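You operate a simulated robot arm through the tools that you are given. There is no shell and no other tool. Be economical: measure what you need, move in short steps, check, and stop when the job is done.

The job below is to be done with a simulated robot arm. You get a single attempt, and the scene is never put back.

TASK
Make a stirred lime tea in the green cup, filled to its line.
Fine: juice of the lime in the press; cup on the small green tray; stir with the stirrer, back in its pot.

The check looks at the end state, three seconds after you hand in, the way a careful person would. Anything else that was tipped, shoved, dropped, spilled or broken makes it a failure.

THE ROBOT
A 7-joint arm with a two-finger parallel gripper, fixed in place. Base frame: the origin is at the foot of the arm, x ahead of it, y to its left, z up; the work surface is at about z = 660. Units: mm, rad, N and s.
With the tool pointing down near the work surface it reaches from about 120 to 660 mm from the base axis. Its first joint turns from -1.152 to 1.152 rad. Payload 2.4 kg.
The tool frame sits at the grasp point between the pads (the TCP): z along the fingers, y along the line on which they close. The tips reach 30 mm beyond it. The gripper opens to 94 mm. The fingers are 28 mm wide and 10 mm thick; the gripper's body (50 by 96 mm) begins 55 mm behind the TCP.
Orientation is that of the tool frame in the base frame, as a unit quaternion [x, y, z, w]. With the fingers straight down and closing along the base's y, the tool's x points along the base's -x, its y along +y and its z along -z.

THE INTERFACE
- The arm moves only by the tool jog_arm. Its argument "increments" is a list of rows, each a list of 6 numbers: the shift along the base's x, y, z in mm, then the turn, a rotation vector about the base's x, y, z in rad. In form: [[dx, dy, dz, rx, ry, rz], ...]. A call has 1 to 20 rows; each row shifts and turns the commanded pose from where the row before left it. "fingers" is the finger opening in mm, from 0 to 94, set as the call begins (left out, the last holds). Rows are played at 5 a second. More than 50 mm and 0.15 rad between two rows, or a gripper value outside its range, and nothing of the call is played. A pose out of reach is approached as far as the arm can. The call stops where the force on the tool passes 90 N (or 10 N more than at its start, if that is more) or the arm is blocked; 0.2 s more then pass. The fingers move at their own pace (about 153 mm/s each) and stop on an object; they squeeze with about 31 N. The grip force told is the motor's: it shows also when the fingers shut on nothing. Time passes only in rows, and 0.2 s behind the last, so rows that do not move let the fingers close. The reply holds the time, the measured pose of the TCP, the force on the tool along the base axes, the opening and the grip force, in the units named above and with some noise.
- Cameras (640 x 400 px; columns grow to the right, rows downward): "scene" is fixed at [32.8, 465, 1455.4]; the picture's right is [-0.83, -0.56, 0.00], its down [-0.27, 0.41, -0.87] and it looks along [0.49, -0.72, -0.49] (base axes); focal length 372 px, centre (320, 200). "wrist" rides on the gripper at [-37, 0, -58] in the tool frame; the picture's right is [0.00, -1.00, 0.00], its down [0.97, 0.00, -0.24] and it looks along [0.24, 0.00, 0.97] (tool axes); focal length 218 px, centre (320, 200).
- snapshot(camera): a new picture of that camera. It takes no simulated time.
- point_at(camera, pixels): for up to 12 pixels [column, row] of the newest picture of that camera ("zoom" is the newest enlarged one), the place [x, y, z] in the base frame of the surface seen there, good to about 3 mm. It takes no simulated time.
- enlarge(camera, box): a new picture of the part [left, top, right, bottom] of that camera's present view, enlarged. It takes no simulated time.
- sign_off(): hands the job in; it is judged then, once.

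Keep the steps short. Do not move on a guess: measure, check each grasp and each placing, and mend mistakes. In all there are 80 turns and 34 pictures (those below and enlarged ones count). Leave the gripper open and the arm clear of the work at the hand-in unless told otherwise, and finish with a single line.

The tools are called after "Emit:" by a JSON object that holds its "fn" and its "kwargs". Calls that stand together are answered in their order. jog_arm: Moves the arm, as the interface text tells. Its arguments: {"type":"object","properties":{"increments":{"type":"array"},"fingers":{"type":"number"}},"required":["increments"]} The other tools are called the same way: snapshot (camera) takes a picture; point_at (camera, pixels) gives the place of the surface under pixels of a picture; enlarge (camera, box) takes an enlarged picture of a part of a camera's view; sign_off () hands the job in.

At the start:

```text
t: 0.0
eef_pos: [270.8, -341.1, 1092.7]
ee_rot: [0.0, 1.0, 0.0, 0.0]
wrist_force: [-0.5, -0.9, -0.1]
width: 94.0
finger_force: 0.1
```

scene: 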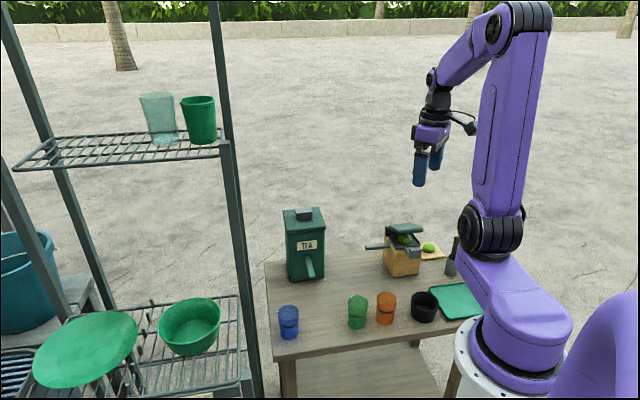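
wrist: 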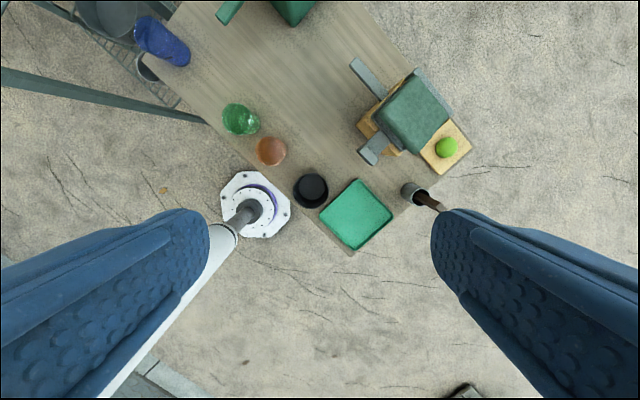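

I see the tea box, press, cups, tray and stirrer pot. I'll enlarge the table areas to understand them.

Emit:
{"fn": "enlarge", "kwargs": {"camera": "scene", "box": [260, 190, 420, 290]}}

Emit:
{"fn": "enlarge", "kwargs": {"camera": "scene", "box": [340, 210, 500, 340]}}

Emit:
{"fn": "enlarge", "kwargs": {"camera": "wrist", "box": [200, 0, 480, 260]}}

```text
4.00 times, centred on (340, 240) of scene
```

zoom: 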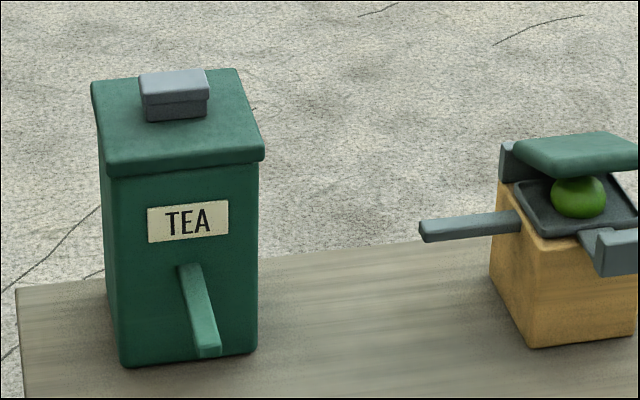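

```text
3.08 times, centred on (420, 275) of scene
```

zoom: 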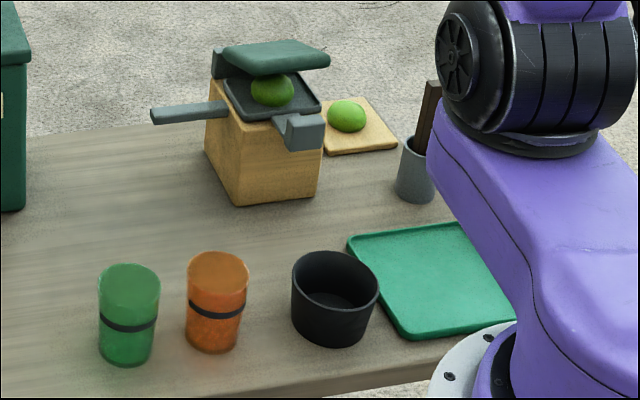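

```text
1.54 times, centred on (340, 130) of wrist
```

zoom: 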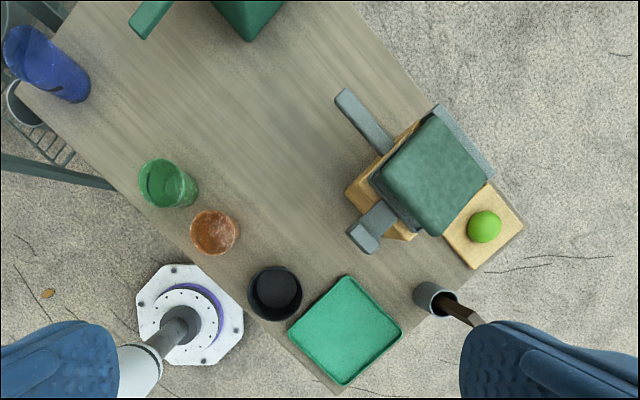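

Next I'll measure key points in the wrist zoom: the press parts, cups, tray, pot and tea-box chute.

Emit:
{"fn": "point_at", "kwargs": {"camera": "zoom", "pixels": [[345, 98], [380, 145], [435, 120], [490, 175], [385, 180], [435, 230], [375, 215], [360, 238], [485, 228], [436, 296], [345, 285], [345, 378]]}}

Emit:
{"fn": "point_at", "kwargs": {"camera": "wrist", "pixels": [[224, 18], [240, 4], [234, 118], [256, 118], [258, 150], [284, 150], [295, 190], [327, 190], [150, 40], [180, 55], [412, 193], [440, 208]]}}

Emit:
{"fn": "enlarge", "kwargs": {"camera": "scene", "box": [360, 215, 460, 285]}}

```text
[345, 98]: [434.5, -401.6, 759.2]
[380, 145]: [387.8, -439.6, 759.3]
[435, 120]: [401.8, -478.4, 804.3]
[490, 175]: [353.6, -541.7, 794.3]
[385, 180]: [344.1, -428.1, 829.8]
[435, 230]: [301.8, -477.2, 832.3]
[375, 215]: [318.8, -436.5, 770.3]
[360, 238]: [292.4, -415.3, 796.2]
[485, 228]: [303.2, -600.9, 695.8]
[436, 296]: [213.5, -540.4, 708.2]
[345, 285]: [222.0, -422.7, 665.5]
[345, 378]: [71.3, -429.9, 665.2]
```

```text
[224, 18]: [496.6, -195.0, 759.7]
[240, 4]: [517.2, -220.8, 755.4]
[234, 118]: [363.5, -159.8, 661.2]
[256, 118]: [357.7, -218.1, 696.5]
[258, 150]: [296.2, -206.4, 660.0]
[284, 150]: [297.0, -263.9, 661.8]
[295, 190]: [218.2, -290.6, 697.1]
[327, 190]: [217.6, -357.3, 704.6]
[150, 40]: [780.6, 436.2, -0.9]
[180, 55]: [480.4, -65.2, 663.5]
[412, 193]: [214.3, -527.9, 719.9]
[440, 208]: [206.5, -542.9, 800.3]
```

```text
5.71 times, centred on (410, 250) of scene
```

zoom: 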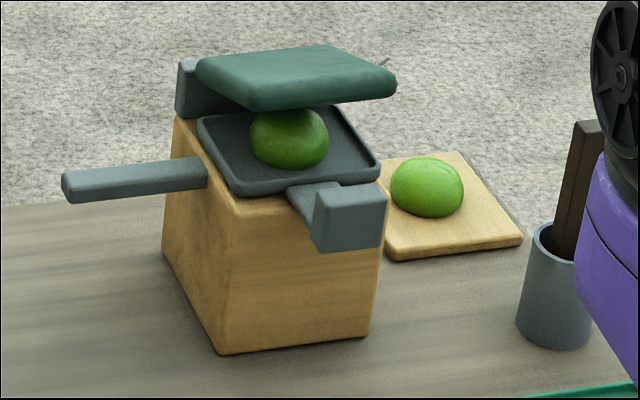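

I'll measure the press geometry in this last zoom (lid, lime, tray, tongue, spout bar).

Emit:
{"fn": "point_at", "kwargs": {"camera": "zoom", "pixels": [[200, 62], [325, 48], [392, 85], [260, 105], [290, 140], [205, 125], [240, 188], [375, 170], [305, 195], [350, 195], [75, 180], [200, 165]]}}

Emit:
{"fn": "point_at", "kwargs": {"camera": "scene", "pixels": [[304, 211], [304, 216], [284, 215], [325, 227], [307, 259], [312, 276], [290, 279], [323, 275], [357, 298], [357, 313], [357, 327], [385, 295]]}}

Emit:
{"fn": "point_at", "kwargs": {"camera": "zoom", "pixels": [[180, 70], [185, 110], [350, 235], [225, 345], [365, 335], [170, 250], [235, 205], [330, 190], [330, 235], [590, 140], [555, 235], [555, 330]]}}

```text
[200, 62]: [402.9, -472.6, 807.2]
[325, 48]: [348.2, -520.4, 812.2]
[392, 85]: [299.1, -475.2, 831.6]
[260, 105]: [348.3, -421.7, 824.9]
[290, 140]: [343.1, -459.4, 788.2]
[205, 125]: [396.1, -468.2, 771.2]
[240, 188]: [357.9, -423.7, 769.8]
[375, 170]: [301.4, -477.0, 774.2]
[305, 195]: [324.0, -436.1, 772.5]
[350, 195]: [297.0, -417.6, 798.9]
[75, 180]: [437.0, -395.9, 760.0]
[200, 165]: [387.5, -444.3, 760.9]
```

```text
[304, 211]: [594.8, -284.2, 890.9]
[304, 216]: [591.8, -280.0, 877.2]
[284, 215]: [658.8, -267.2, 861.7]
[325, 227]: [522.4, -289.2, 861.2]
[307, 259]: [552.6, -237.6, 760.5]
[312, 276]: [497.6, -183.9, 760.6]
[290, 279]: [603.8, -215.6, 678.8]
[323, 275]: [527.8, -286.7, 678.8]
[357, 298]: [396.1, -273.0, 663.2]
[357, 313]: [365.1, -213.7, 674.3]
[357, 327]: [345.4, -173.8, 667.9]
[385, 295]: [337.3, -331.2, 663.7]
```

```text
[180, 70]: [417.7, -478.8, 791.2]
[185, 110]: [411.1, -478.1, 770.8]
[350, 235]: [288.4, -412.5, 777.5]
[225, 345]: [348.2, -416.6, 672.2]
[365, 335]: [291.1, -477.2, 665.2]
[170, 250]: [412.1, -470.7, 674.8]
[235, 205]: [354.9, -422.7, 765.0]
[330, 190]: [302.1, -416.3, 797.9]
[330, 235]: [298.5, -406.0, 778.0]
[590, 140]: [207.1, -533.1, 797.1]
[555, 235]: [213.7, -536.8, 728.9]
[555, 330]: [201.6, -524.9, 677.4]
```

The press has a tilted lid hinged on its far side, with its spout end near (437,-396,760). The tea chute tip is near (498,-184,760) and the tea button is at (595,-284,891). I'll bring the wrist above the green cup, turned 45° to match the table, to get the cup's dimensions.

Emit:
{"fn": "jog_arm", "kwargs": {"increments": [[13, 24, -37, 0, 0, 0.131], [13, 24, -37, 0, 0, 0.131], [13, 24, -37, 0, 0, 0.131], [13, 24, -37, 0, 0, 0.131], [13, 24, -37, 0, 0, 0.131], [13, 24, -37, 0, 0, 0.131], [0, 0, 0, 0, 0, 0]]}}

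Emit:
{"fn": "snapshot", "kwargs": {"camera": "wrist"}}

Emit:
{"fn": "enlarge", "kwargs": {"camera": "scene", "box": [270, 280, 400, 345]}}

```text
t: 1.6
eef_pos: [346.7, -196.5, 871.3]
ee_rot: [-0.384, 0.923, 0.0, 0.001]
wrist_force: [0.0, -0.4, -0.1]
width: 93.8
finger_force: 0.0
```

```text
27 pictures are left
```

wrist: 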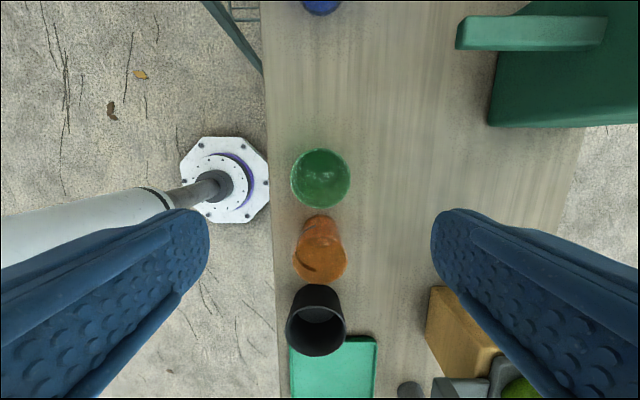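

```text
4.92 times, centred on (335, 312) of scene
```

zoom: 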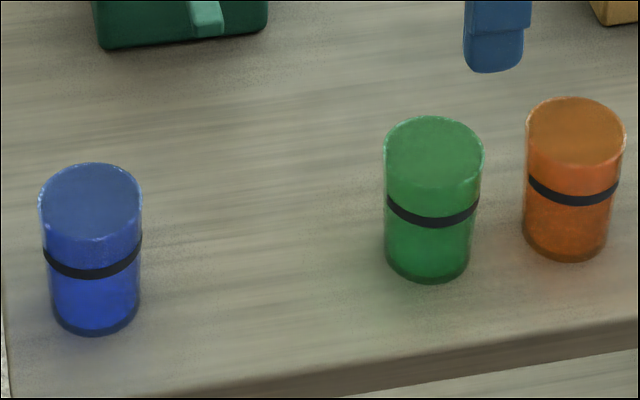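

The wrist view now lines up with the table. Next I'll measure the cup rim, band and base, and the tea chute.

Emit:
{"fn": "point_at", "kwargs": {"camera": "wrist", "pixels": [[292, 178], [349, 178], [320, 149], [320, 207], [320, 178], [460, 35], [604, 30], [530, 20], [530, 48], [345, 250], [560, 110], [497, 124]]}}

Emit:
{"fn": "point_at", "kwargs": {"camera": "zoom", "pixels": [[434, 118], [386, 150], [483, 150], [432, 222], [390, 205], [475, 210], [430, 278], [388, 262], [470, 262], [207, 20], [192, 5], [206, 35]]}}

```text
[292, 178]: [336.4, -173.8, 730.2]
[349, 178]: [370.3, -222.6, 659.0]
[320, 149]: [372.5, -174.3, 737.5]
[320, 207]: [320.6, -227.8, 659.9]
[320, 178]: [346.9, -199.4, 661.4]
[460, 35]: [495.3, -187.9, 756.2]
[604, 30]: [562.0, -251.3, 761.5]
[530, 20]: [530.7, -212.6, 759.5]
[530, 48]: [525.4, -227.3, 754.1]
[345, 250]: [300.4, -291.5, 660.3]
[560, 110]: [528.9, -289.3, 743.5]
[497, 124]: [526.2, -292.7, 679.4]
```

```text
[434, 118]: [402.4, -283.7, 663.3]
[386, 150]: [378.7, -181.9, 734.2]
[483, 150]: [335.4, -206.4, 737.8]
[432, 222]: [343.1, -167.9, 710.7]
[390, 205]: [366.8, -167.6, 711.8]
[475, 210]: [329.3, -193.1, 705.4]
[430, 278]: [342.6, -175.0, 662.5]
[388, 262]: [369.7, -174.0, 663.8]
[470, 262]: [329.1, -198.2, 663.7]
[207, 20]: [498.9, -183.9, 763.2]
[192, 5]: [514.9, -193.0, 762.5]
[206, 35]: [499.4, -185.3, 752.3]
```

Green cup: rim centre is about (355,-194), rim z 737, band z about 708, radius about 26. I'll descend to TCP z 722 with the fingers open along the axis across the table, then close.

Emit:
{"fn": "jog_arm", "kwargs": {"increments": [[8, 2.5, -39, 0, 0, 0], [0, 0, -40, 0, 0, 0], [0, 0, -40, 0, 0, 0], [0, 0, -30, 0, 0, 0], [0, 0, 0, 0, 0, 0]]}}

Emit:
{"fn": "snapshot", "kwargs": {"camera": "wrist"}}

```text
t: 2.8
eef_pos: [354.7, -194.4, 720.7]
ee_rot: [-0.383, 0.924, -0.001, 0.0]
wrist_force: [-0.5, -0.5, 0.5]
width: 93.9
finger_force: 0.0
```

```text
25 pictures are left
```

wrist: 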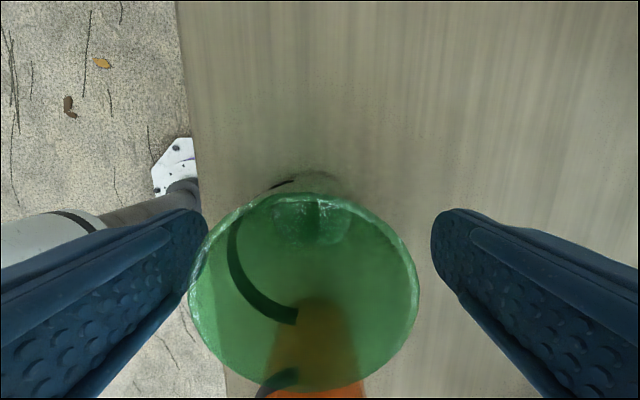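

The cup centre sits about 4 mm toward the left finger. I'll shift to centre on it and close the fingers.

Emit:
{"fn": "jog_arm", "kwargs": {"increments": [[-0.8, 4.6, 1, 0, 0, 0], [0, 0, 0, 0, 0, 0]]}}

Emit:
{"fn": "jog_arm", "kwargs": {"increments": [[0, 0, 0, 0, 0, 0], [0, 0, 0, 0, 0, 0], [0, 0, 0, 0, 0, 0]], "fingers": 35}}

```text
t: 3.4
eef_pos: [356.3, -190.2, 723.0]
ee_rot: [-0.383, 0.924, 0.0, 0.001]
wrist_force: [0.8, 0.1, 0.0]
width: 94.0
finger_force: 0.1
```

```text
t: 4.2
eef_pos: [355.5, -189.4, 722.8]
ee_rot: [-0.383, 0.924, -0.001, 0.001]
wrist_force: [0.2, 0.3, 0.8]
width: 52.7
finger_force: 31.1
```

The cup is held (opening 52.7 mm, 31 N). I'll lift it slightly and take a close scene view of the press spout.

Emit:
{"fn": "jog_arm", "kwargs": {"increments": [[0, 0, 25, 0, 0, 0], [0, 0, 25, 0, 0, 0], [0, 0, 0, 0, 0, 0]]}}

Emit:
{"fn": "enlarge", "kwargs": {"camera": "scene", "box": [350, 225, 430, 275]}}

```text
t: 5.0
eef_pos: [355.1, -191.1, 772.9]
ee_rot: [-0.383, 0.924, 0.0, 0.0]
wrist_force: [-0.2, -0.4, -0.1]
width: 52.6
finger_force: 31.3
```

```text
8.00 times, centred on (390, 250) of scene
```

zoom: 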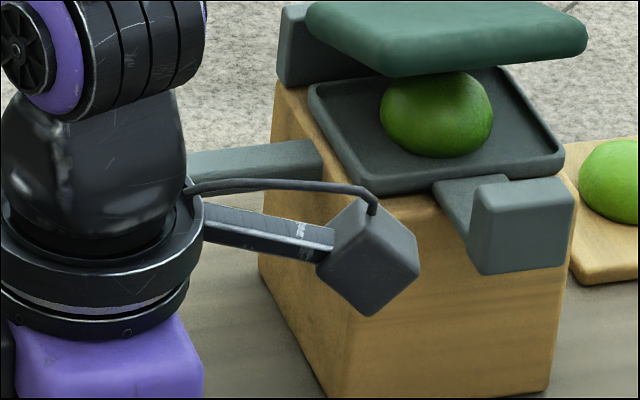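

A bracket with a cube sticks out from the gripper here, so I need to know where it is. I'll measure it along with the visible spout.

Emit:
{"fn": "point_at", "kwargs": {"camera": "zoom", "pixels": [[370, 240], [370, 310], [415, 270], [325, 250], [250, 225], [300, 150], [300, 170], [100, 100], [100, 290], [470, 195], [450, 230], [100, 370]]}}

Emit:
{"fn": "snapshot", "kwargs": {"camera": "scene"}}

```text
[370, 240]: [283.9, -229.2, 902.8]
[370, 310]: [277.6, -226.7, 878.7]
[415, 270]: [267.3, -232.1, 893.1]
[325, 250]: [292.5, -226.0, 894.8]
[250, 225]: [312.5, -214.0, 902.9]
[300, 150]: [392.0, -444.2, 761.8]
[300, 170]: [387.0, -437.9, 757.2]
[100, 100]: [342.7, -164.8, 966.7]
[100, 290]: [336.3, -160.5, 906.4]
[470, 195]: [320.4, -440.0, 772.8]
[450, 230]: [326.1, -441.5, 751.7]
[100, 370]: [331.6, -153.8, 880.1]
```

```text
23 pictures are left
```

scene: 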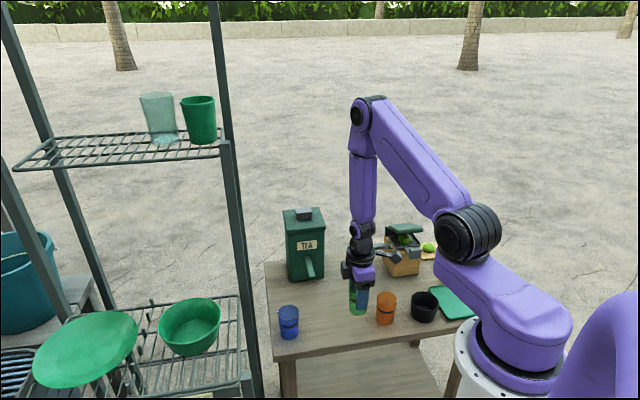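

The cube sits about 80 mm along tool +x and 105 mm above the TCP, so over the press it would touch the lid. I'll turn the tool −180° so the cube points away from the press, lifting and moving toward the press side in steps.

Emit:
{"fn": "jog_arm", "kwargs": {"increments": [[5, -8, 6, 0, 0, -0.14], [5, -8, 6, 0, 0, -0.14], [5, -8, 6, 0, 0, -0.14], [5, -8, 6, 0, 0, -0.14], [5, -8, 6, 0, 0, -0.14], [5, -8, 0, 0, 0, -0.14], [5, -8, 0, 0, 0, -0.14], [5, -8, 0, 0, 0, -0.14], [5, -8, 0, 0, 0, -0.14], [5, -8, 0, 0, 0, -0.14], [5, -8, 0, 0, 0, -0.14], [0, 0, 0, 0, 0, 0]]}}

```text
t: 7.6
eef_pos: [410.8, -277.0, 803.4]
ee_rot: [0.369, 0.929, 0.0, 0.0]
wrist_force: [0.2, -0.2, -0.2]
width: 52.7
finger_force: 30.5
```

Turning it fully around would bring the cube close to the tea box. It is better to keep the original yaw and regrip the cup higher with a small outward tilt. I'll rotate back and set the cup down on free table near (450,-345).

Emit:
{"fn": "jog_arm", "kwargs": {"increments": [[4, -6, 0, 0, 0, 0.1401], [4, -6, 0, 0, 0, 0.1401], [4, -6, 0, 0, 0, 0.1401], [4, -6, 0, 0, 0, 0.1401], [4, -6, 0, 0, 0, 0.1401], [4, -6, 0, 0, 0, 0.1401], [4, -6, 0, 0, 0, 0.1401], [4, -6, 0, 0, 0, 0.1401], [4, -6, 0, 0, 0, 0.1401], [3, -6, 0, 0, 0, 0.1401], [0, -6, 0, 0, 0, 0.1401], [0, 0, -25, 0, 0, 0], [0, 0, -25, 0, 0, 0], [0, 0, -20, 0, 0, 0], [0, 0, -8, 0, 0, 0], [0, 0, -2.5, 0, 0, 0], [0, 0, 0, 0, 0, 0]]}}

```text
t: 11.2
eef_pos: [449.9, -343.4, 722.7]
ee_rot: [-0.384, 0.923, 0.0, 0.001]
wrist_force: [-2.2, 1.6, 8.1]
width: 52.4
finger_force: 30.7
```

The cup is touching the table (8 N up). I'll open, rise 7 mm, tilt 0.17 rad outward and close again.

Emit:
{"fn": "jog_arm", "kwargs": {"increments": [[0, 0, 0, 0, 0, 0], [0, 0, 0, 0, 0, 0], [0, 0, 4, -0.062, 0.062, 0], [0, 0, 3, -0.062, 0.062, 0], [0, 0, 0, 0, 0, 0]], "fingers": 80}}

Emit:
{"fn": "jog_arm", "kwargs": {"increments": [[0, 0, 0, 0, 0, 0], [0, 0, 0, 0, 0, 0], [0, 0, 0, 0, 0, 0]], "fingers": 35}}

Emit:
{"fn": "enlarge", "kwargs": {"camera": "scene", "box": [290, 205, 450, 305]}}

```text
t: 12.4
eef_pos: [448.2, -344.3, 729.3]
ee_rot: [-0.381, 0.92, -0.033, -0.081]
wrist_force: [0.0, 0.7, 0.1]
width: 80.1
finger_force: 0.0
```

```text
t: 13.2
eef_pos: [448.4, -344.0, 729.7]
ee_rot: [-0.382, 0.92, -0.034, -0.081]
wrist_force: [-0.4, -0.1, 0.0]
width: 52.7
finger_force: 30.3
```

```text
4.00 times, centred on (370, 255) of scene
```

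zoom: 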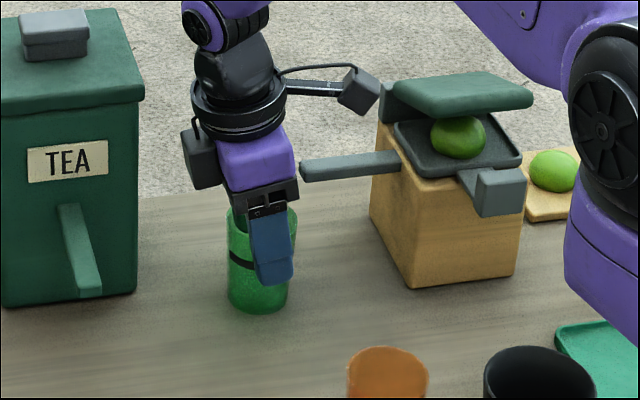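

The cup is re-gripped and the spout is clear in view. I'll measure its tip.

Emit:
{"fn": "point_at", "kwargs": {"camera": "zoom", "pixels": [[302, 168], [304, 178], [320, 163], [330, 179], [395, 153], [398, 168], [350, 160], [350, 175], [358, 110], [258, 225], [240, 262]]}}

```text
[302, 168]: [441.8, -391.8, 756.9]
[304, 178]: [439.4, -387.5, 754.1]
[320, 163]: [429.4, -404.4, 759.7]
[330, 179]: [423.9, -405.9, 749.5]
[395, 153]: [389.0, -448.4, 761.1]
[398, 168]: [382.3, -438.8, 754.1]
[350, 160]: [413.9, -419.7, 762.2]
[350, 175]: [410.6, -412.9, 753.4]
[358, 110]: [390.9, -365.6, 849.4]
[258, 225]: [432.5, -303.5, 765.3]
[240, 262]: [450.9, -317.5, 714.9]
```

The spout tip is about (441,-393), underside about z 748. I'll lift the cup 3 mm, line it up with the spout axis, then slide in so its centre is about (435,-398).

Emit:
{"fn": "jog_arm", "kwargs": {"increments": [[0, 0, 3, 0, 0, 0], [10, -11, 0, 0, 0, 0], [9, -11, 0, 0, 0, 0], [0, 0, 0, 0, 0, 0]]}}

Emit:
{"fn": "snapshot", "kwargs": {"camera": "wrist"}}

```text
t: 14.2
eef_pos: [467.6, -364.8, 732.2]
ee_rot: [-0.382, 0.92, -0.034, -0.081]
wrist_force: [0.5, 0.2, -0.8]
width: 52.5
finger_force: 31.0
```

```text
21 pictures are left
```

wrist: 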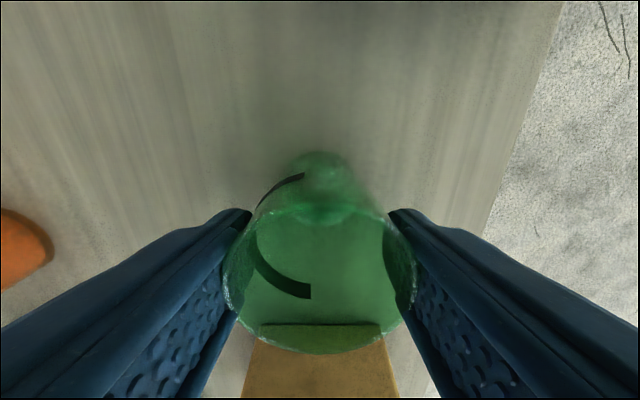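

The tool is lined up with the middle of the press's side, where the spout is. Sliding in.

Emit:
{"fn": "jog_arm", "kwargs": {"increments": [[-11, -11, 0, 0, 0, 0], [-11, -11, 0, 0, 0, 0], [-10, -11, 0, 0, 0, 0], [0, 0, 0, 0, 0, 0]]}}

Emit:
{"fn": "enlarge", "kwargs": {"camera": "scene", "box": [330, 220, 430, 285]}}

```text
t: 15.2
eef_pos: [434.7, -398.4, 731.6]
ee_rot: [-0.383, 0.92, -0.034, -0.08]
wrist_force: [0.0, -0.3, 0.0]
width: 52.5
finger_force: 30.9
```

```text
6.15 times, centred on (380, 252) of scene
```

zoom: 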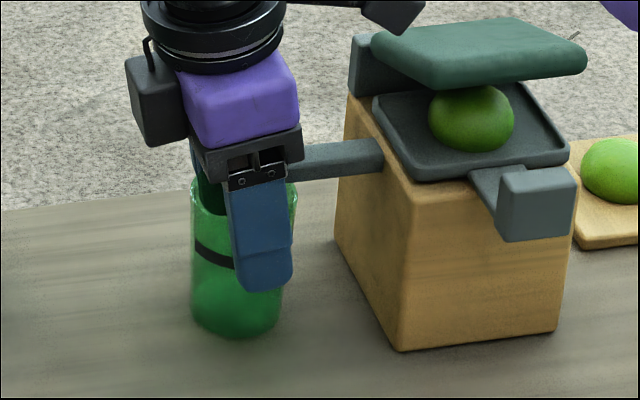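

The spout reaches over the cup between the fingers. I'll lower 3 mm, open and rise straight up.

Emit:
{"fn": "jog_arm", "kwargs": {"increments": [[0, 0, -1.5, 0, 0, 0], [0, 0, -1.5, 0, 0, 0], [0, 0, 0, 0, 0, 0]]}}

Emit:
{"fn": "jog_arm", "kwargs": {"increments": [[0, 0, 0, 0, 0, 0], [0, 0, 0, 0, 0, 0], [0, 0, 0, 0, 0, 0], [0, 0, 20, 0, 0, 0], [0, 0, 30, 0, 0, 0], [0, 0, 40, 0.062, -0.062, 0], [0, 0, 40, 0.062, -0.062, 0], [0, 0, 30, 0, 0, 0], [0, 0, 0, 0, 0, 0]], "fingers": 78}}

Emit:
{"fn": "snapshot", "kwargs": {"camera": "wrist"}}

```text
t: 16.0
eef_pos: [436.5, -398.4, 729.5]
ee_rot: [-0.382, 0.92, -0.033, -0.08]
wrist_force: [-0.3, 0.6, 0.7]
width: 52.6
finger_force: 31.5
```

```text
t: 18.0
eef_pos: [435.1, -398.3, 890.8]
ee_rot: [-0.384, 0.923, 0.0, 0.001]
wrist_force: [-0.3, -0.4, 0.1]
width: 78.0
finger_force: 0.0
```

```text
19 pictures are left
```

wrist: 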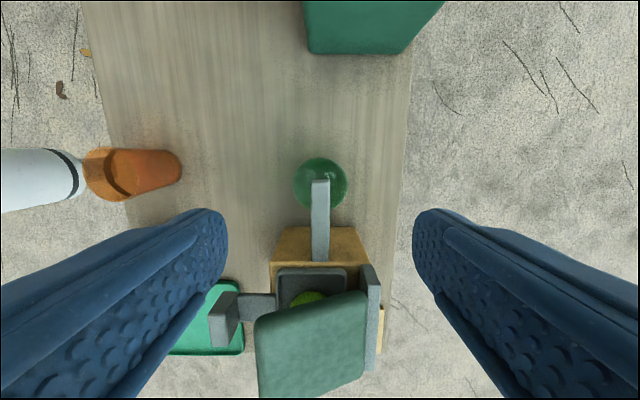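

The spout tip sits over the middle of the cup. I'll close the fingers and go above the lid's front part (333,-457), stopping just above it.

Emit:
{"fn": "jog_arm", "kwargs": {"increments": [[-26, -15, 0, 0, 0, 0], [-26, -15, 0, 0, 0, 0], [-26, -15, 0, 0, 0, 0], [-24, -13, 0, 0, 0, 0], [0, 0, -15, 0, 0, 0], [0, 0, -12, 0, 0, 0], [0, 0, 0, 0, 0, 0]], "fingers": 0}}

Emit:
{"fn": "enlarge", "kwargs": {"camera": "scene", "box": [330, 190, 458, 270]}}

```text
t: 19.6
eef_pos: [332.9, -456.4, 862.0]
ee_rot: [-0.384, 0.923, 0.0, 0.0]
wrist_force: [-0.4, -0.5, 0.2]
width: 0.1
finger_force: 31.7
```

```text
5.00 times, centred on (394, 230) of scene
```

zoom: 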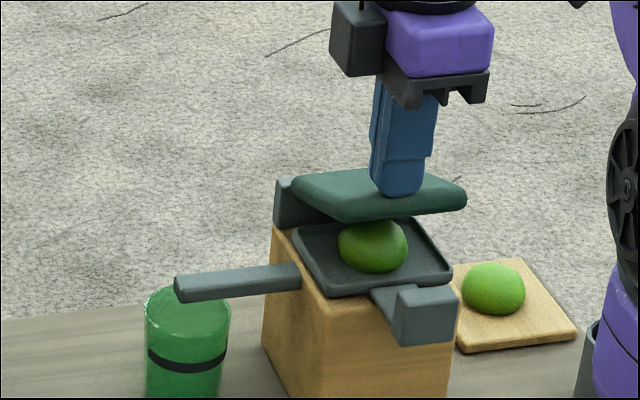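

The fingers are just above the lid. I'll press down in small steps while reading the force.

Emit:
{"fn": "jog_arm", "kwargs": {"increments": [[0, 0, -4, 0, 0, 0], [0, 0, -4, 0, 0, 0], [0, 0, -4, 0, 0, 0], [0, 0, -4, 0, 0, 0]]}}

Emit:
{"fn": "jog_arm", "kwargs": {"increments": [[0, 0, -4, 0, 0, 0], [0, 0, -4, 0, 0, 0], [0, 0, -4, 0, 0, 0], [0, 0, -4, 0, 0, 0]]}}

```text
t: 20.6
eef_pos: [334.2, -456.3, 846.1]
ee_rot: [-0.383, 0.924, 0.0, -0.001]
wrist_force: [-0.6, -0.1, 0.6]
width: 0.0
finger_force: 31.3
```

```text
t: 21.6
eef_pos: [333.1, -455.2, 831.1]
ee_rot: [-0.385, 0.923, -0.001, 0.001]
wrist_force: [-6.4, 9.3, 24.6]
width: 0.1
finger_force: 31.1
```

The force is rising (25 N), so the lid is on the lime. Continuing down.

Emit:
{"fn": "jog_arm", "kwargs": {"increments": [[0, 0, -4, 0, 0, 0], [0, 0, -4, 0, 0, 0], [0, 0, -3, 0, 0, 0], [0, 0, 0, 0, 0, 0]]}}

Emit:
{"fn": "enlarge", "kwargs": {"camera": "scene", "box": [330, 205, 458, 285]}}

```text
t: 22.2
eef_pos: [334.0, -456.9, 831.0]
ee_rot: [-0.385, 0.923, 0.002, -0.001]
wrist_force: [-9.2, 13.7, 42.1]
width: 0.1
finger_force: 31.3
stopped in row 2: the force on the tool passed its limit (the readings are from after the stop); the commanded pose is now the measured one
```

```text
5.00 times, centred on (394, 245) of scene
```

zoom: 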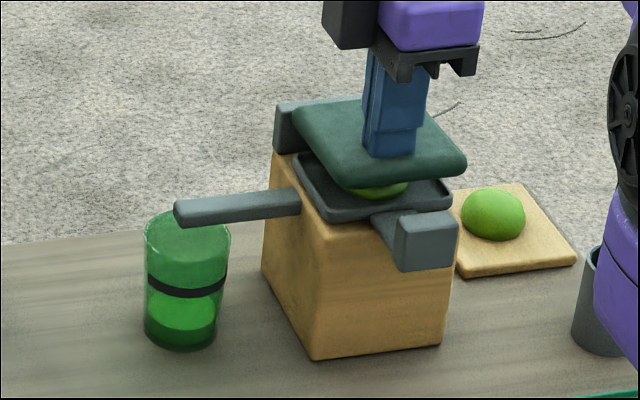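

Juice is now in the cup and the lid has come to a stop. I'll hold moderate pressure a moment longer and look at the level.

Emit:
{"fn": "jog_arm", "kwargs": {"increments": [[0, 0, -1.5, 0, 0, 0], [0, 0, 0, 0, 0, 0], [0, 0, 0, 0, 0, 0], [0, 0, 0, 0, 0, 0], [0, 0, 0, 0, 0, 0]]}}

Emit:
{"fn": "enlarge", "kwargs": {"camera": "scene", "box": [330, 205, 458, 285]}}

```text
t: 23.4
eef_pos: [334.4, -456.8, 831.0]
ee_rot: [-0.384, 0.923, 0.001, 0.0]
wrist_force: [-10.9, 15.2, 59.2]
width: 0.0
finger_force: 31.1
```

```text
5.00 times, centred on (394, 245) of scene
```

zoom: 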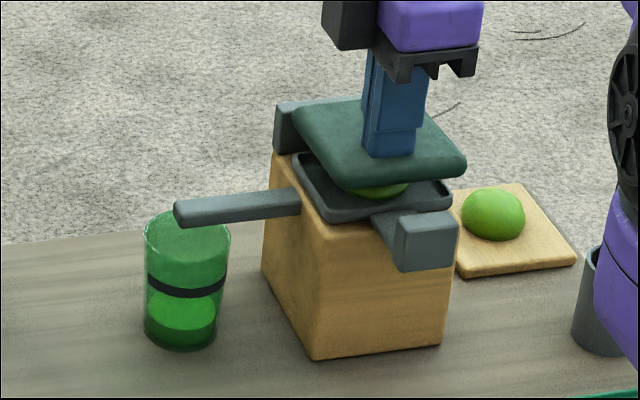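

The level is steady, so the juice is done. I'll rise off the lid and check whether it stays down.

Emit:
{"fn": "jog_arm", "kwargs": {"increments": [[0, 0, 20, 0, 0, 0], [0, 0, 40, 0, 0, 0], [26, 15, 0, 0, 0, 0], [26, 15, 0, 0, 0, 0], [26, 15, 0, 0, 0, 0], [23, 14, 0, 0, 0, 0], [0, 0, 0, 0, 0, 0]], "fingers": 78}}

Emit:
{"fn": "snapshot", "kwargs": {"camera": "wrist"}}

Emit:
{"fn": "enlarge", "kwargs": {"camera": "scene", "box": [330, 205, 458, 285]}}

```text
t: 25.0
eef_pos: [435.7, -397.9, 886.4]
ee_rot: [-0.384, 0.923, 0.002, -0.001]
wrist_force: [-0.9, -0.1, 0.1]
width: 78.1
finger_force: 0.1
```

```text
15 pictures are left
```

wrist: 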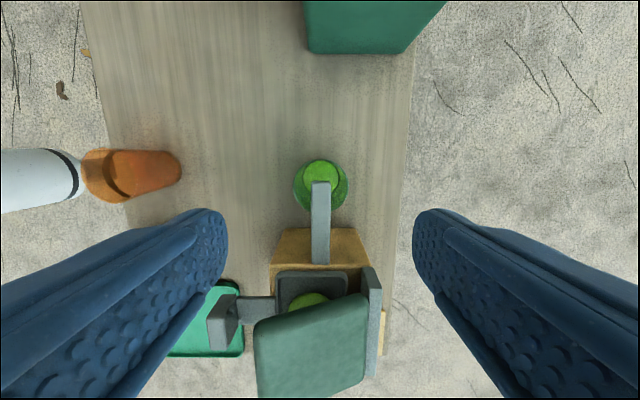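

```text
5.00 times, centred on (394, 245) of scene
```

zoom: 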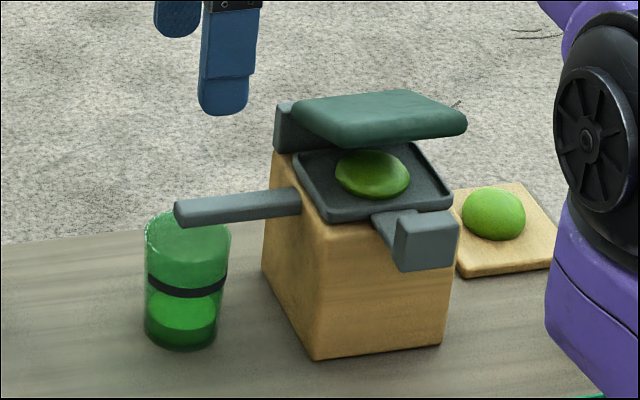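

The lid has sprung back, the lime is squeezed and the juice is in the cup. I'll descend over the cup with a slight tilt (0.08 rad), straddling the spout, and grip.

Emit:
{"fn": "jog_arm", "kwargs": {"increments": [[0, 0, -30, -0.057, 0.057, 0], [0, 0, -40, 0, 0, 0], [0, 0, -40, 0, 0, 0], [0, 0, -30, 0, 0, 0], [0, 0, -16, 0, 0, 0], [0, 0, 0, 0, 0, 0]]}}

Emit:
{"fn": "jog_arm", "kwargs": {"increments": [[0, 0, 0, 0, 0, 0], [0, 0, 0, 0, 0, 0], [0, 0, 0, 0, 0, 0], [0, 0, 0, 0, 0, 0]], "fingers": 35}}

```text
t: 26.4
eef_pos: [435.4, -397.8, 731.1]
ee_rot: [-0.383, 0.923, -0.014, -0.039]
wrist_force: [0.3, 0.0, 0.3]
width: 77.9
finger_force: 0.0
```

```text
t: 27.4
eef_pos: [436.9, -397.8, 730.6]
ee_rot: [-0.383, 0.923, -0.014, -0.037]
wrist_force: [-0.1, 0.0, -0.3]
width: 52.7
finger_force: 31.1
```

Gripped. I'll lift 3 mm, slide out of the spout, then carry the cup around to in front of the tea chute while turning −90°.

Emit:
{"fn": "jog_arm", "kwargs": {"increments": [[0, 0, 3, 0, 0, 0], [6.4, 6.4, 0, 0, 0, 0], [6.4, 6.4, 0, 0, 0, 0], [6.4, 6.4, 0, 0, 0, 0], [6.4, 6.4, 0, 0, 0, 0], [6.4, 6.4, 0, 0, 0, 0], [-3, 8, 2, 0, 0, 0], [-6, 14, 3, 0, 0, -0.1], [-8, 15, 3, 0, 0, -0.131], [-8, 15, 3, 0, 0, -0.131], [-8, 15, 0, 0, 0, -0.131], [-8, 15, 0, 0, 0, -0.131], [-8, 15, 0, 0, 0, -0.131], [0, 10, 0, 0, 0, -0.131], [0, 0, 0, 0, 0, 0]]}}

Emit:
{"fn": "jog_arm", "kwargs": {"increments": [[5, 12, 0, 0, 0, -0.131], [8, 15, 0, 0, 0, -0.131], [9, 15, 0, 0, 0, -0.131], [9, 15, 0, 0, 0, -0.131], [9, 15, 0, 0, 0, -0.131], [6, 15, 0, 0, 0, -0.03], [5, 11, 0, 0, 0, 0], [0, 0, -4, 0, 0, 0], [0, 0, -4, 0, 0, 0], [0, 0, 0, 0, 0, 0]]}}

```text
t: 30.6
eef_pos: [417.9, -259.8, 744.9]
ee_rot: [0.05, 0.998, 0.004, -0.04]
wrist_force: [0.8, 0.6, -0.7]
width: 52.6
finger_force: 30.9
```

```text
t: 32.8
eef_pos: [470.3, -160.4, 736.8]
ee_rot: [0.382, 0.923, 0.016, -0.037]
wrist_force: [0.0, -0.2, -0.4]
width: 52.5
finger_force: 30.5
```

I'm in line with the chute. Lowering to 3 mm off the table and sliding in 45 mm under the chute.

Emit:
{"fn": "jog_arm", "kwargs": {"increments": [[0, 0, -3, 0, 0, 0], [6.4, -6.4, 0, 0, 0, 0], [6.4, -6.4, 0, 0, 0, 0], [6.4, -6.4, 0, 0, 0, 0], [6.4, -6.4, 0, 0, 0, 0], [6.4, -6.4, 0, 0, 0, 0], [0, 0, 0, 0, 0, 0]]}}

Emit:
{"fn": "enlarge", "kwargs": {"camera": "scene", "box": [260, 200, 388, 300]}}

```text
t: 34.4
eef_pos: [502.3, -193.1, 734.6]
ee_rot: [0.381, 0.924, 0.017, -0.036]
wrist_force: [-1.2, -0.5, -0.3]
width: 52.4
finger_force: 30.6
```

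```text
4.00 times, centred on (324, 250) of scene
```

zoom: 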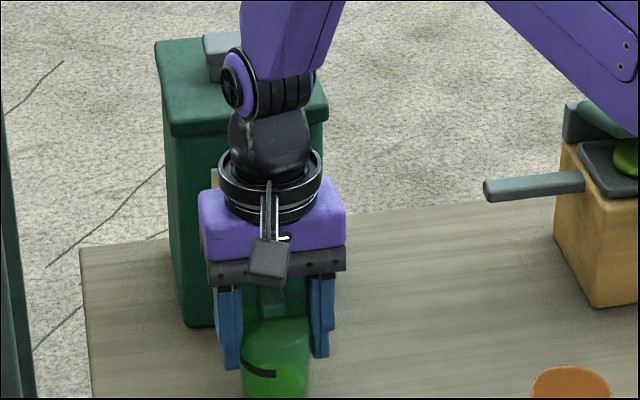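

The fingers straddle the chute with the cup below it. I'll set the cup down, release, rise straight up, then back away and up.

Emit:
{"fn": "jog_arm", "kwargs": {"increments": [[0, 0, -2, 0, 0, 0], [0, 0, -2, 0, 0, 0], [0, 0, 0, 0, 0, 0]]}}

Emit:
{"fn": "jog_arm", "kwargs": {"increments": [[0, 0, 0, 0, 0, 0], [0, 0, 0, 0, 0, 0], [0, 0, 0, 0, 0, 0], [0, 0, 20, 0, 0, 0], [0, 0, 30, 0, 0, 0], [0, 0, 30, 0, 0, 0], [-10, 10, 40, 0, 0, 0], [-10, 10, 40, 0, 0, 0], [0, 0, 45, 0.057, 0.057, 0], [0, 0, 40, 0, 0, 0], [0, 0, 0, 0, 0, 0]], "fingers": 78}}

Emit:
{"fn": "snapshot", "kwargs": {"camera": "wrist"}}

```text
t: 35.2
eef_pos: [500.9, -192.8, 730.4]
ee_rot: [0.381, 0.924, 0.017, -0.037]
wrist_force: [-2.8, -0.4, 8.0]
width: 52.6
finger_force: 30.7
```

```text
t: 37.6
eef_pos: [480.5, -173.1, 975.0]
ee_rot: [0.382, 0.921, 0.033, -0.075]
wrist_force: [-0.4, 0.2, 0.5]
width: 78.1
finger_force: 0.0
```

```text
12 pictures are left
```

wrist: 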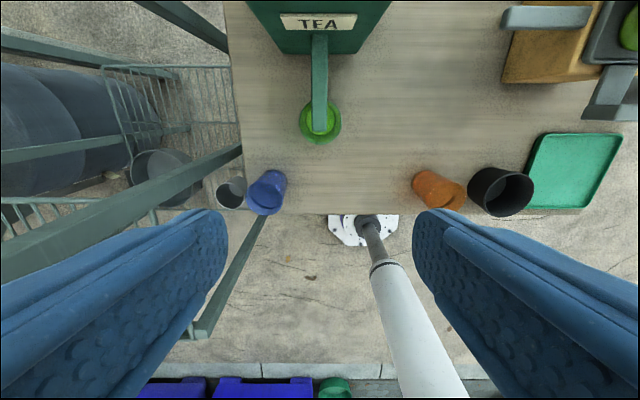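

The cup is centred under the chute tip. The tilt went the wrong way (0.16 rad outward), so I'll straighten it while moving above the tea button with the fingers closed.

Emit:
{"fn": "jog_arm", "kwargs": {"increments": [[0, 0, 0, -0.057, -0.057, 0], [0, 0, 0, -0.057, -0.057, 0], [22, -21, 0, 0, 0, 0], [22, -21, 0, 0, 0, 0], [22, -21, 0, 0, 0, 0], [22, -21, 0, 0, 0, 0], [21, -21, 0, 0, 0, 0], [0, 0, -20, 0, 0, 0], [0, 0, 0, 0, 0, 0]], "fingers": 0}}

Emit:
{"fn": "enlarge", "kwargs": {"camera": "scene", "box": [260, 180, 388, 300]}}

```text
t: 39.6
eef_pos: [590.1, -278.1, 952.9]
ee_rot: [0.381, 0.924, 0.002, 0.001]
wrist_force: [0.2, 0.6, 0.5]
width: 0.0
finger_force: 30.9
```

```text
3.33 times, centred on (324, 240) of scene
```

zoom: 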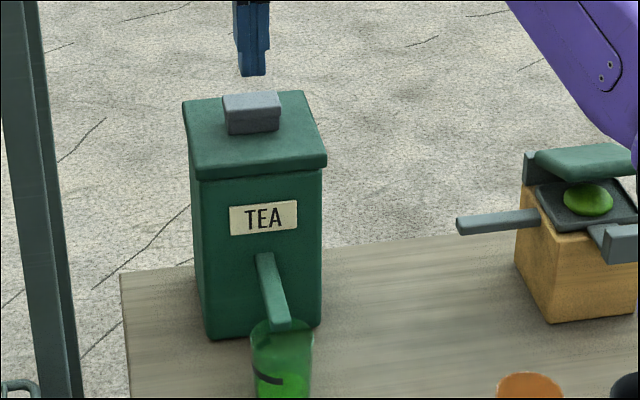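

Measuring the button's top face precisely.

Emit:
{"fn": "point_at", "kwargs": {"camera": "zoom", "pixels": [[226, 99], [275, 94], [279, 110], [230, 117], [252, 105], [255, 125], [255, 133], [252, 72], [268, 92]]}}

```text
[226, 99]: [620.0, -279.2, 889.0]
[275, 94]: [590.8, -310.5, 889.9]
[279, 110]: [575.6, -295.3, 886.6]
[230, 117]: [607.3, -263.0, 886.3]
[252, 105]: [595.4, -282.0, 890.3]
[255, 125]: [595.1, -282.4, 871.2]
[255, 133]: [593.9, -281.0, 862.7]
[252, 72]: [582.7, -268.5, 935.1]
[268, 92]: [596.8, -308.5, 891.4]
```

The button centre is (598,-287,890). I'll shift over it and come down to just above it.

Emit:
{"fn": "jog_arm", "kwargs": {"increments": [[7, -8, 0, 0, 0, 0], [0, 0, -15, 0, 0, 0], [0, 0, -13, 0, 0, 0], [0, 0, 0, 0, 0, 0]]}}

```text
t: 40.6
eef_pos: [598.6, -285.4, 926.5]
ee_rot: [0.382, 0.924, 0.002, 0.001]
wrist_force: [0.7, -0.7, -0.1]
width: 0.0
finger_force: 31.0
```

Test press: 8 mm down, then straight back up.

Emit:
{"fn": "jog_arm", "kwargs": {"increments": [[0, 0, -5, 0, 0, 0], [0, 0, -4, 0, 0, 0]]}}

Emit:
{"fn": "jog_arm", "kwargs": {"increments": [[0, 0, 11, 0, 0, 0]]}}

Emit:
{"fn": "enlarge", "kwargs": {"camera": "scene", "box": [330, 260, 388, 340]}}

```text
t: 41.2
eef_pos: [597.6, -285.5, 916.5]
ee_rot: [0.381, 0.925, 0.002, 0.0]
wrist_force: [-0.4, -0.1, 0.3]
width: 0.0
finger_force: 30.9
```

```text
t: 41.6
eef_pos: [597.5, -284.9, 927.1]
ee_rot: [0.382, 0.924, 0.003, 0.001]
wrist_force: [0.5, 0.5, -0.4]
width: 0.0
finger_force: 31.2
```

```text
5.00 times, centred on (359, 300) of scene
```

zoom: 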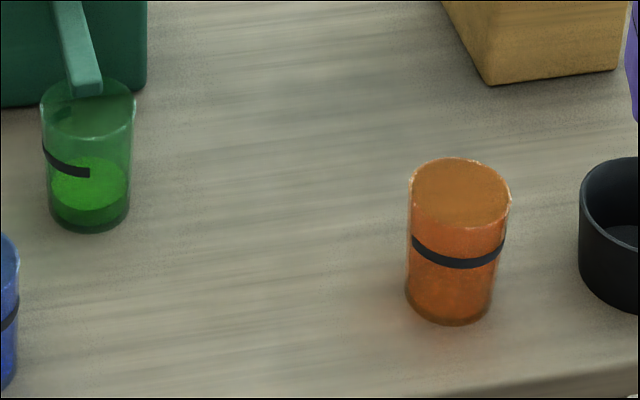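

There was no contact yet, and the juice level is about 19 mm against a line at about 48 mm. I'll press a little deeper.

Emit:
{"fn": "jog_arm", "kwargs": {"increments": [[0, 0, -11, 0, 0, 0], [0, 0, -4, 0, 0, 0]]}}

```text
t: 42.2
eef_pos: [596.2, -286.4, 913.5]
ee_rot: [0.382, 0.924, 0.001, 0.001]
wrist_force: [-0.1, 1.7, 1.9]
width: 0.0
finger_force: 30.4
```

Light contact now. I'll press 4 mm more and return.

Emit:
{"fn": "jog_arm", "kwargs": {"increments": [[0, 0, -4, 0, 0, 0]]}}

Emit:
{"fn": "jog_arm", "kwargs": {"increments": [[0, 0, 9, 0, 0, 0]]}}

Emit:
{"fn": "enlarge", "kwargs": {"camera": "scene", "box": [310, 270, 374, 310]}}

```text
t: 42.6
eef_pos: [597.3, -285.2, 908.9]
ee_rot: [0.382, 0.924, 0.002, 0.003]
wrist_force: [0.1, 0.4, 2.7]
width: 0.3
finger_force: 30.9
```

```text
t: 43.0
eef_pos: [597.3, -286.4, 916.7]
ee_rot: [0.381, 0.924, 0.002, 0.002]
wrist_force: [0.7, -0.5, 1.0]
width: 0.0
finger_force: 31.5
```

```text
10.00 times, centred on (342, 290) of scene
```

zoom: 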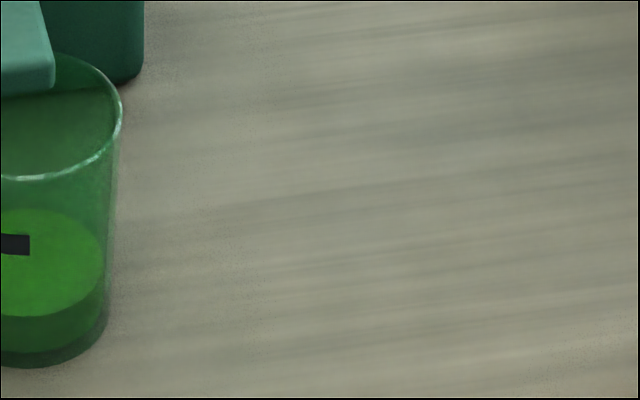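

There is little change, so the button needs more travel. I'll press about 12 mm below contact and back.

Emit:
{"fn": "jog_arm", "kwargs": {"increments": [[0, 0, -8, 0, 0, 0], [0, 0, -7, 0, 0, 0]]}}

Emit:
{"fn": "jog_arm", "kwargs": {"increments": [[0, 0, 13, 0, 0, 0]]}}

Emit:
{"fn": "enlarge", "kwargs": {"camera": "scene", "box": [280, 265, 344, 320]}}

```text
t: 43.6
eef_pos: [596.3, -286.4, 905.2]
ee_rot: [0.381, 0.925, 0.002, 0.002]
wrist_force: [-7.8, 3.7, 18.3]
width: 0.0
finger_force: 30.7
```

```text
t: 44.0
eef_pos: [596.5, -286.1, 914.7]
ee_rot: [0.382, 0.924, 0.002, 0.0]
wrist_force: [-0.7, -0.4, 0.7]
width: 0.0
finger_force: 30.9
```

```text
7.27 times, centred on (312, 292) of scene
```

zoom: 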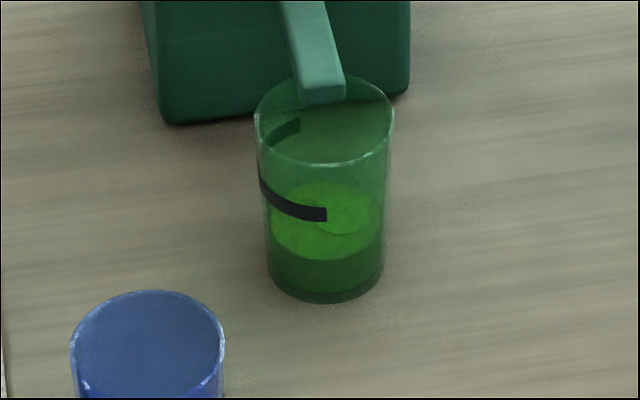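

The button bottoms at z about 905, and a small ripple shows that tea is pouring. I'll hold the press for about 1 s and return.

Emit:
{"fn": "jog_arm", "kwargs": {"increments": [[0, 0, -9, 0, 0, 0], [0, 0, 0, 0, 0, 0], [0, 0, 0, 0, 0, 0], [0, 0, 0, 0, 0, 0], [0, 0, 0, 0, 0, 0], [0, 0, 11, 0, 0, 0]]}}

Emit:
{"fn": "enlarge", "kwargs": {"camera": "scene", "box": [280, 265, 344, 320]}}

```text
t: 45.4
eef_pos: [598.7, -287.0, 917.3]
ee_rot: [0.382, 0.924, 0.002, 0.001]
wrist_force: [-0.3, -0.2, 0.2]
width: 0.1
finger_force: 30.5
```

```text
7.27 times, centred on (312, 292) of scene
```

zoom: 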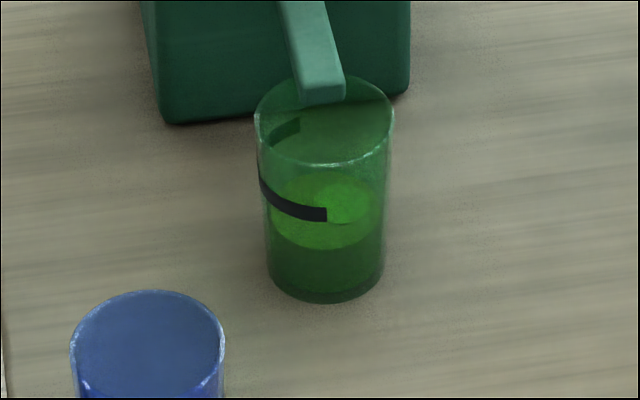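

The level rose from row 262 to about 250 for a roughly 1 s press, and the line at the front is row 215. I'll hold about 2.5 s more, aiming just short, then check.

Emit:
{"fn": "jog_arm", "kwargs": {"increments": [[0, 0, -11, 0, 0, 0], [0, 0, 0, 0, 0, 0], [0, 0, 0, 0, 0, 0], [0, 0, 0, 0, 0, 0], [0, 0, 0, 0, 0, 0], [0, 0, 0, 0, 0, 0], [0, 0, 0, 0, 0, 0], [0, 0, 0, 0, 0, 0], [0, 0, 0, 0, 0, 0], [0, 0, 0, 0, 0, 0], [0, 0, 0, 0, 0, 0], [0, 0, 0, 0, 0, 0], [0, 0, 11, 0, 0, 0]]}}

Emit:
{"fn": "enlarge", "kwargs": {"camera": "scene", "box": [280, 265, 344, 320]}}

```text
t: 48.2
eef_pos: [597.5, -286.3, 918.9]
ee_rot: [0.382, 0.924, 0.002, 0.0]
wrist_force: [0.7, -0.1, 0.0]
width: 0.2
finger_force: 30.5
```

```text
7.27 times, centred on (312, 292) of scene
```

zoom: 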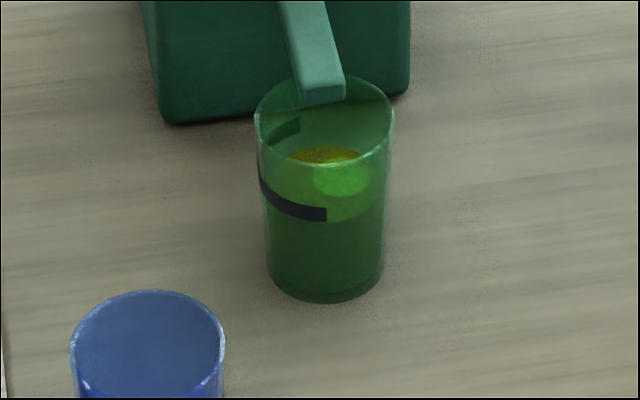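

The surface front edge is now at about row 220, right at the band's lower part. I'll check the heights of the surface and band numerically.

Emit:
{"fn": "point_at", "kwargs": {"camera": "zoom", "pixels": [[325, 152], [345, 155], [310, 156], [345, 185], [350, 205], [322, 209], [322, 215], [322, 220], [290, 208], [265, 190], [285, 130], [360, 195]]}}

```text
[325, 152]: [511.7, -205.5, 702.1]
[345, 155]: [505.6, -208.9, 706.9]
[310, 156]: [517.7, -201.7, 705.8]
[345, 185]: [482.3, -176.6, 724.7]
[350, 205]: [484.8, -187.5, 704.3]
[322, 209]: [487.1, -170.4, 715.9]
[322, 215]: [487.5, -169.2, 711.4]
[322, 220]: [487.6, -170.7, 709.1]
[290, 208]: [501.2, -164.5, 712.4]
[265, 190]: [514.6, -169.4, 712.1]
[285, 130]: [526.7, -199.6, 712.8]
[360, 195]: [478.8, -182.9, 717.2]
```

The surface is about 705 against a band centre of about 710, so roughly 4 mm short. One short press (2 hold rows, about 4 mm) should bring it to the line.

Emit:
{"fn": "jog_arm", "kwargs": {"increments": [[0, 0, -11, 0, 0, 0], [0, 0, 0, 0, 0, 0], [0, 0, 0, 0, 0, 0], [0, 0, 11, 0, 0, 0], [0, 0, 10, 0, 0, 0]]}}

Emit:
{"fn": "enlarge", "kwargs": {"camera": "scene", "box": [297, 270, 329, 310]}}

```text
t: 49.4
eef_pos: [598.2, -285.1, 928.0]
ee_rot: [0.382, 0.924, 0.002, 0.0]
wrist_force: [1.2, -0.1, -0.1]
width: 0.2
finger_force: 31.0
```

```text
10.00 times, centred on (313, 290) of scene
```

zoom: 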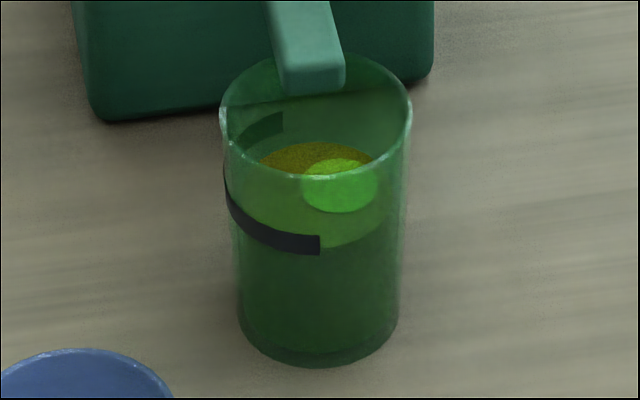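

The surface edge (row about 248) is within the band (236–256). Checking heights numerically.

Emit:
{"fn": "point_at", "kwargs": {"camera": "zoom", "pixels": [[280, 158], [300, 150], [330, 148], [355, 152], [270, 160], [290, 165], [315, 240], [315, 246], [315, 252], [280, 240], [250, 222], [265, 125]]}}

```text
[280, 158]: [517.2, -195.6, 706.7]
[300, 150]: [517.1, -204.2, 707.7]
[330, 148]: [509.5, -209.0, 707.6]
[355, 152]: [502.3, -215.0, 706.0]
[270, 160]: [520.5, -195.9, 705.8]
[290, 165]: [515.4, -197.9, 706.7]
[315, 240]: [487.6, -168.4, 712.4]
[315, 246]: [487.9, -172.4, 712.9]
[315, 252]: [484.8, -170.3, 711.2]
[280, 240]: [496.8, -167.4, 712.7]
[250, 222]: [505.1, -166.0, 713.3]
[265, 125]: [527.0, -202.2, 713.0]
```

The numbers give a surface at about 707 and a band centre of 712.5. Allowing for the wall thickness, the fill is still about 5 mm low. One more press with 4 hold rows.

Emit:
{"fn": "jog_arm", "kwargs": {"increments": [[0, 0, -10, 0, 0, 0], [0, 0, -11, 0, 0, 0], [0, 0, 0, 0, 0, 0], [0, 0, 0, 0, 0, 0], [0, 0, 0, 0, 0, 0], [0, 0, 0, 0, 0, 0], [0, 0, 11, 0, 0, 0], [0, 0, 10, 0, 0, 0]]}}

Emit:
{"fn": "enlarge", "kwargs": {"camera": "scene", "box": [297, 270, 329, 310]}}

```text
t: 51.2
eef_pos: [597.5, -285.8, 929.3]
ee_rot: [0.381, 0.924, 0.001, 0.001]
wrist_force: [0.7, -0.6, 0.5]
width: 0.1
finger_force: 31.5
```

```text
10.00 times, centred on (313, 290) of scene
```

zoom: 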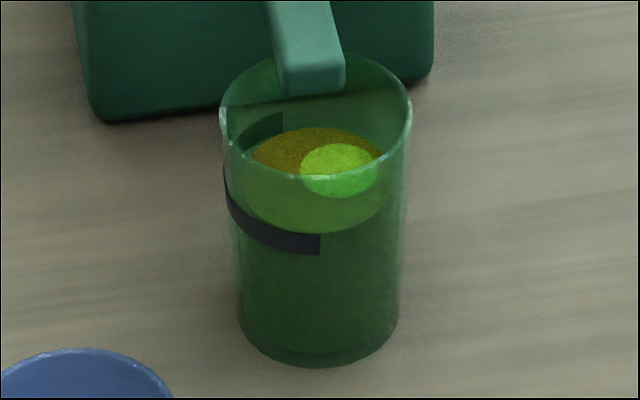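

The surface centre now matches the band centre (row about 180). Quick numeric check.

Emit:
{"fn": "point_at", "kwargs": {"camera": "zoom", "pixels": [[280, 145], [300, 137], [330, 133], [355, 138], [270, 150], [290, 155], [315, 246], [265, 125]]}}

```text
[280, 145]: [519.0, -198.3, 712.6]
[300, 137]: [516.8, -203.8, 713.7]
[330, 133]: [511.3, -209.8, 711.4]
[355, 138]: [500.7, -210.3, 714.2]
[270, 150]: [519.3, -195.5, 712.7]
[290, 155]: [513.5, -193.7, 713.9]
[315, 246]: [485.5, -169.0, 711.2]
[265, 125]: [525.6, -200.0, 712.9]
```

The fill is at the line (713 against 712). I'll retreat from the button and go back down over the cup with the fingers open.

Emit:
{"fn": "jog_arm", "kwargs": {"increments": [[0, 0, 40, 0, 0, 0], [-20, 20, 5, 0, 0, 0], [-25, 25, 0, 0, 0, 0], [-25, 25, 0, 0, 0, 0], [-25, 25, 0, 0, 0, 0], [-22, 19, 0, 0, 0, 0], [0, 0, -40, 0, 0, 0], [0, 0, -45, 0, 0, 0], [10, -10, -30, 0, 0, 0], [10, -10, -25, 0, 0, 0], [0, 0, 0, 0, 0, 0]], "fingers": 78}}

```text
t: 53.6
eef_pos: [499.6, -191.1, 834.1]
ee_rot: [0.382, 0.924, 0.002, 0.002]
wrist_force: [0.4, 0.4, 0.8]
width: 78.0
finger_force: 0.1
```

Straight down to the grip height, then close.

Emit:
{"fn": "jog_arm", "kwargs": {"increments": [[1, -1.5, -30, 0, 0, 0], [0, 0, -30, 0, 0, 0], [0, 0, -25, 0, 0, 0], [0, 0, -18, 0, 0, 0], [0, 0, 0, 0, 0, 0]]}}

Emit:
{"fn": "jog_arm", "kwargs": {"increments": [[0, 0, 0, 0, 0, 0], [0, 0, 0, 0, 0, 0], [0, 0, 0, 0, 0, 0], [0, 0, 0, 0, 0, 0]], "fingers": 35}}

```text
t: 54.8
eef_pos: [501.6, -193.3, 730.2]
ee_rot: [0.381, 0.924, 0.001, 0.003]
wrist_force: [-0.7, 0.8, 0.0]
width: 77.7
finger_force: 0.1
```

```text
t: 55.8
eef_pos: [501.2, -193.7, 730.8]
ee_rot: [0.382, 0.924, 0.002, 0.002]
wrist_force: [0.0, -0.1, 0.4]
width: 52.7
finger_force: 31.6
```

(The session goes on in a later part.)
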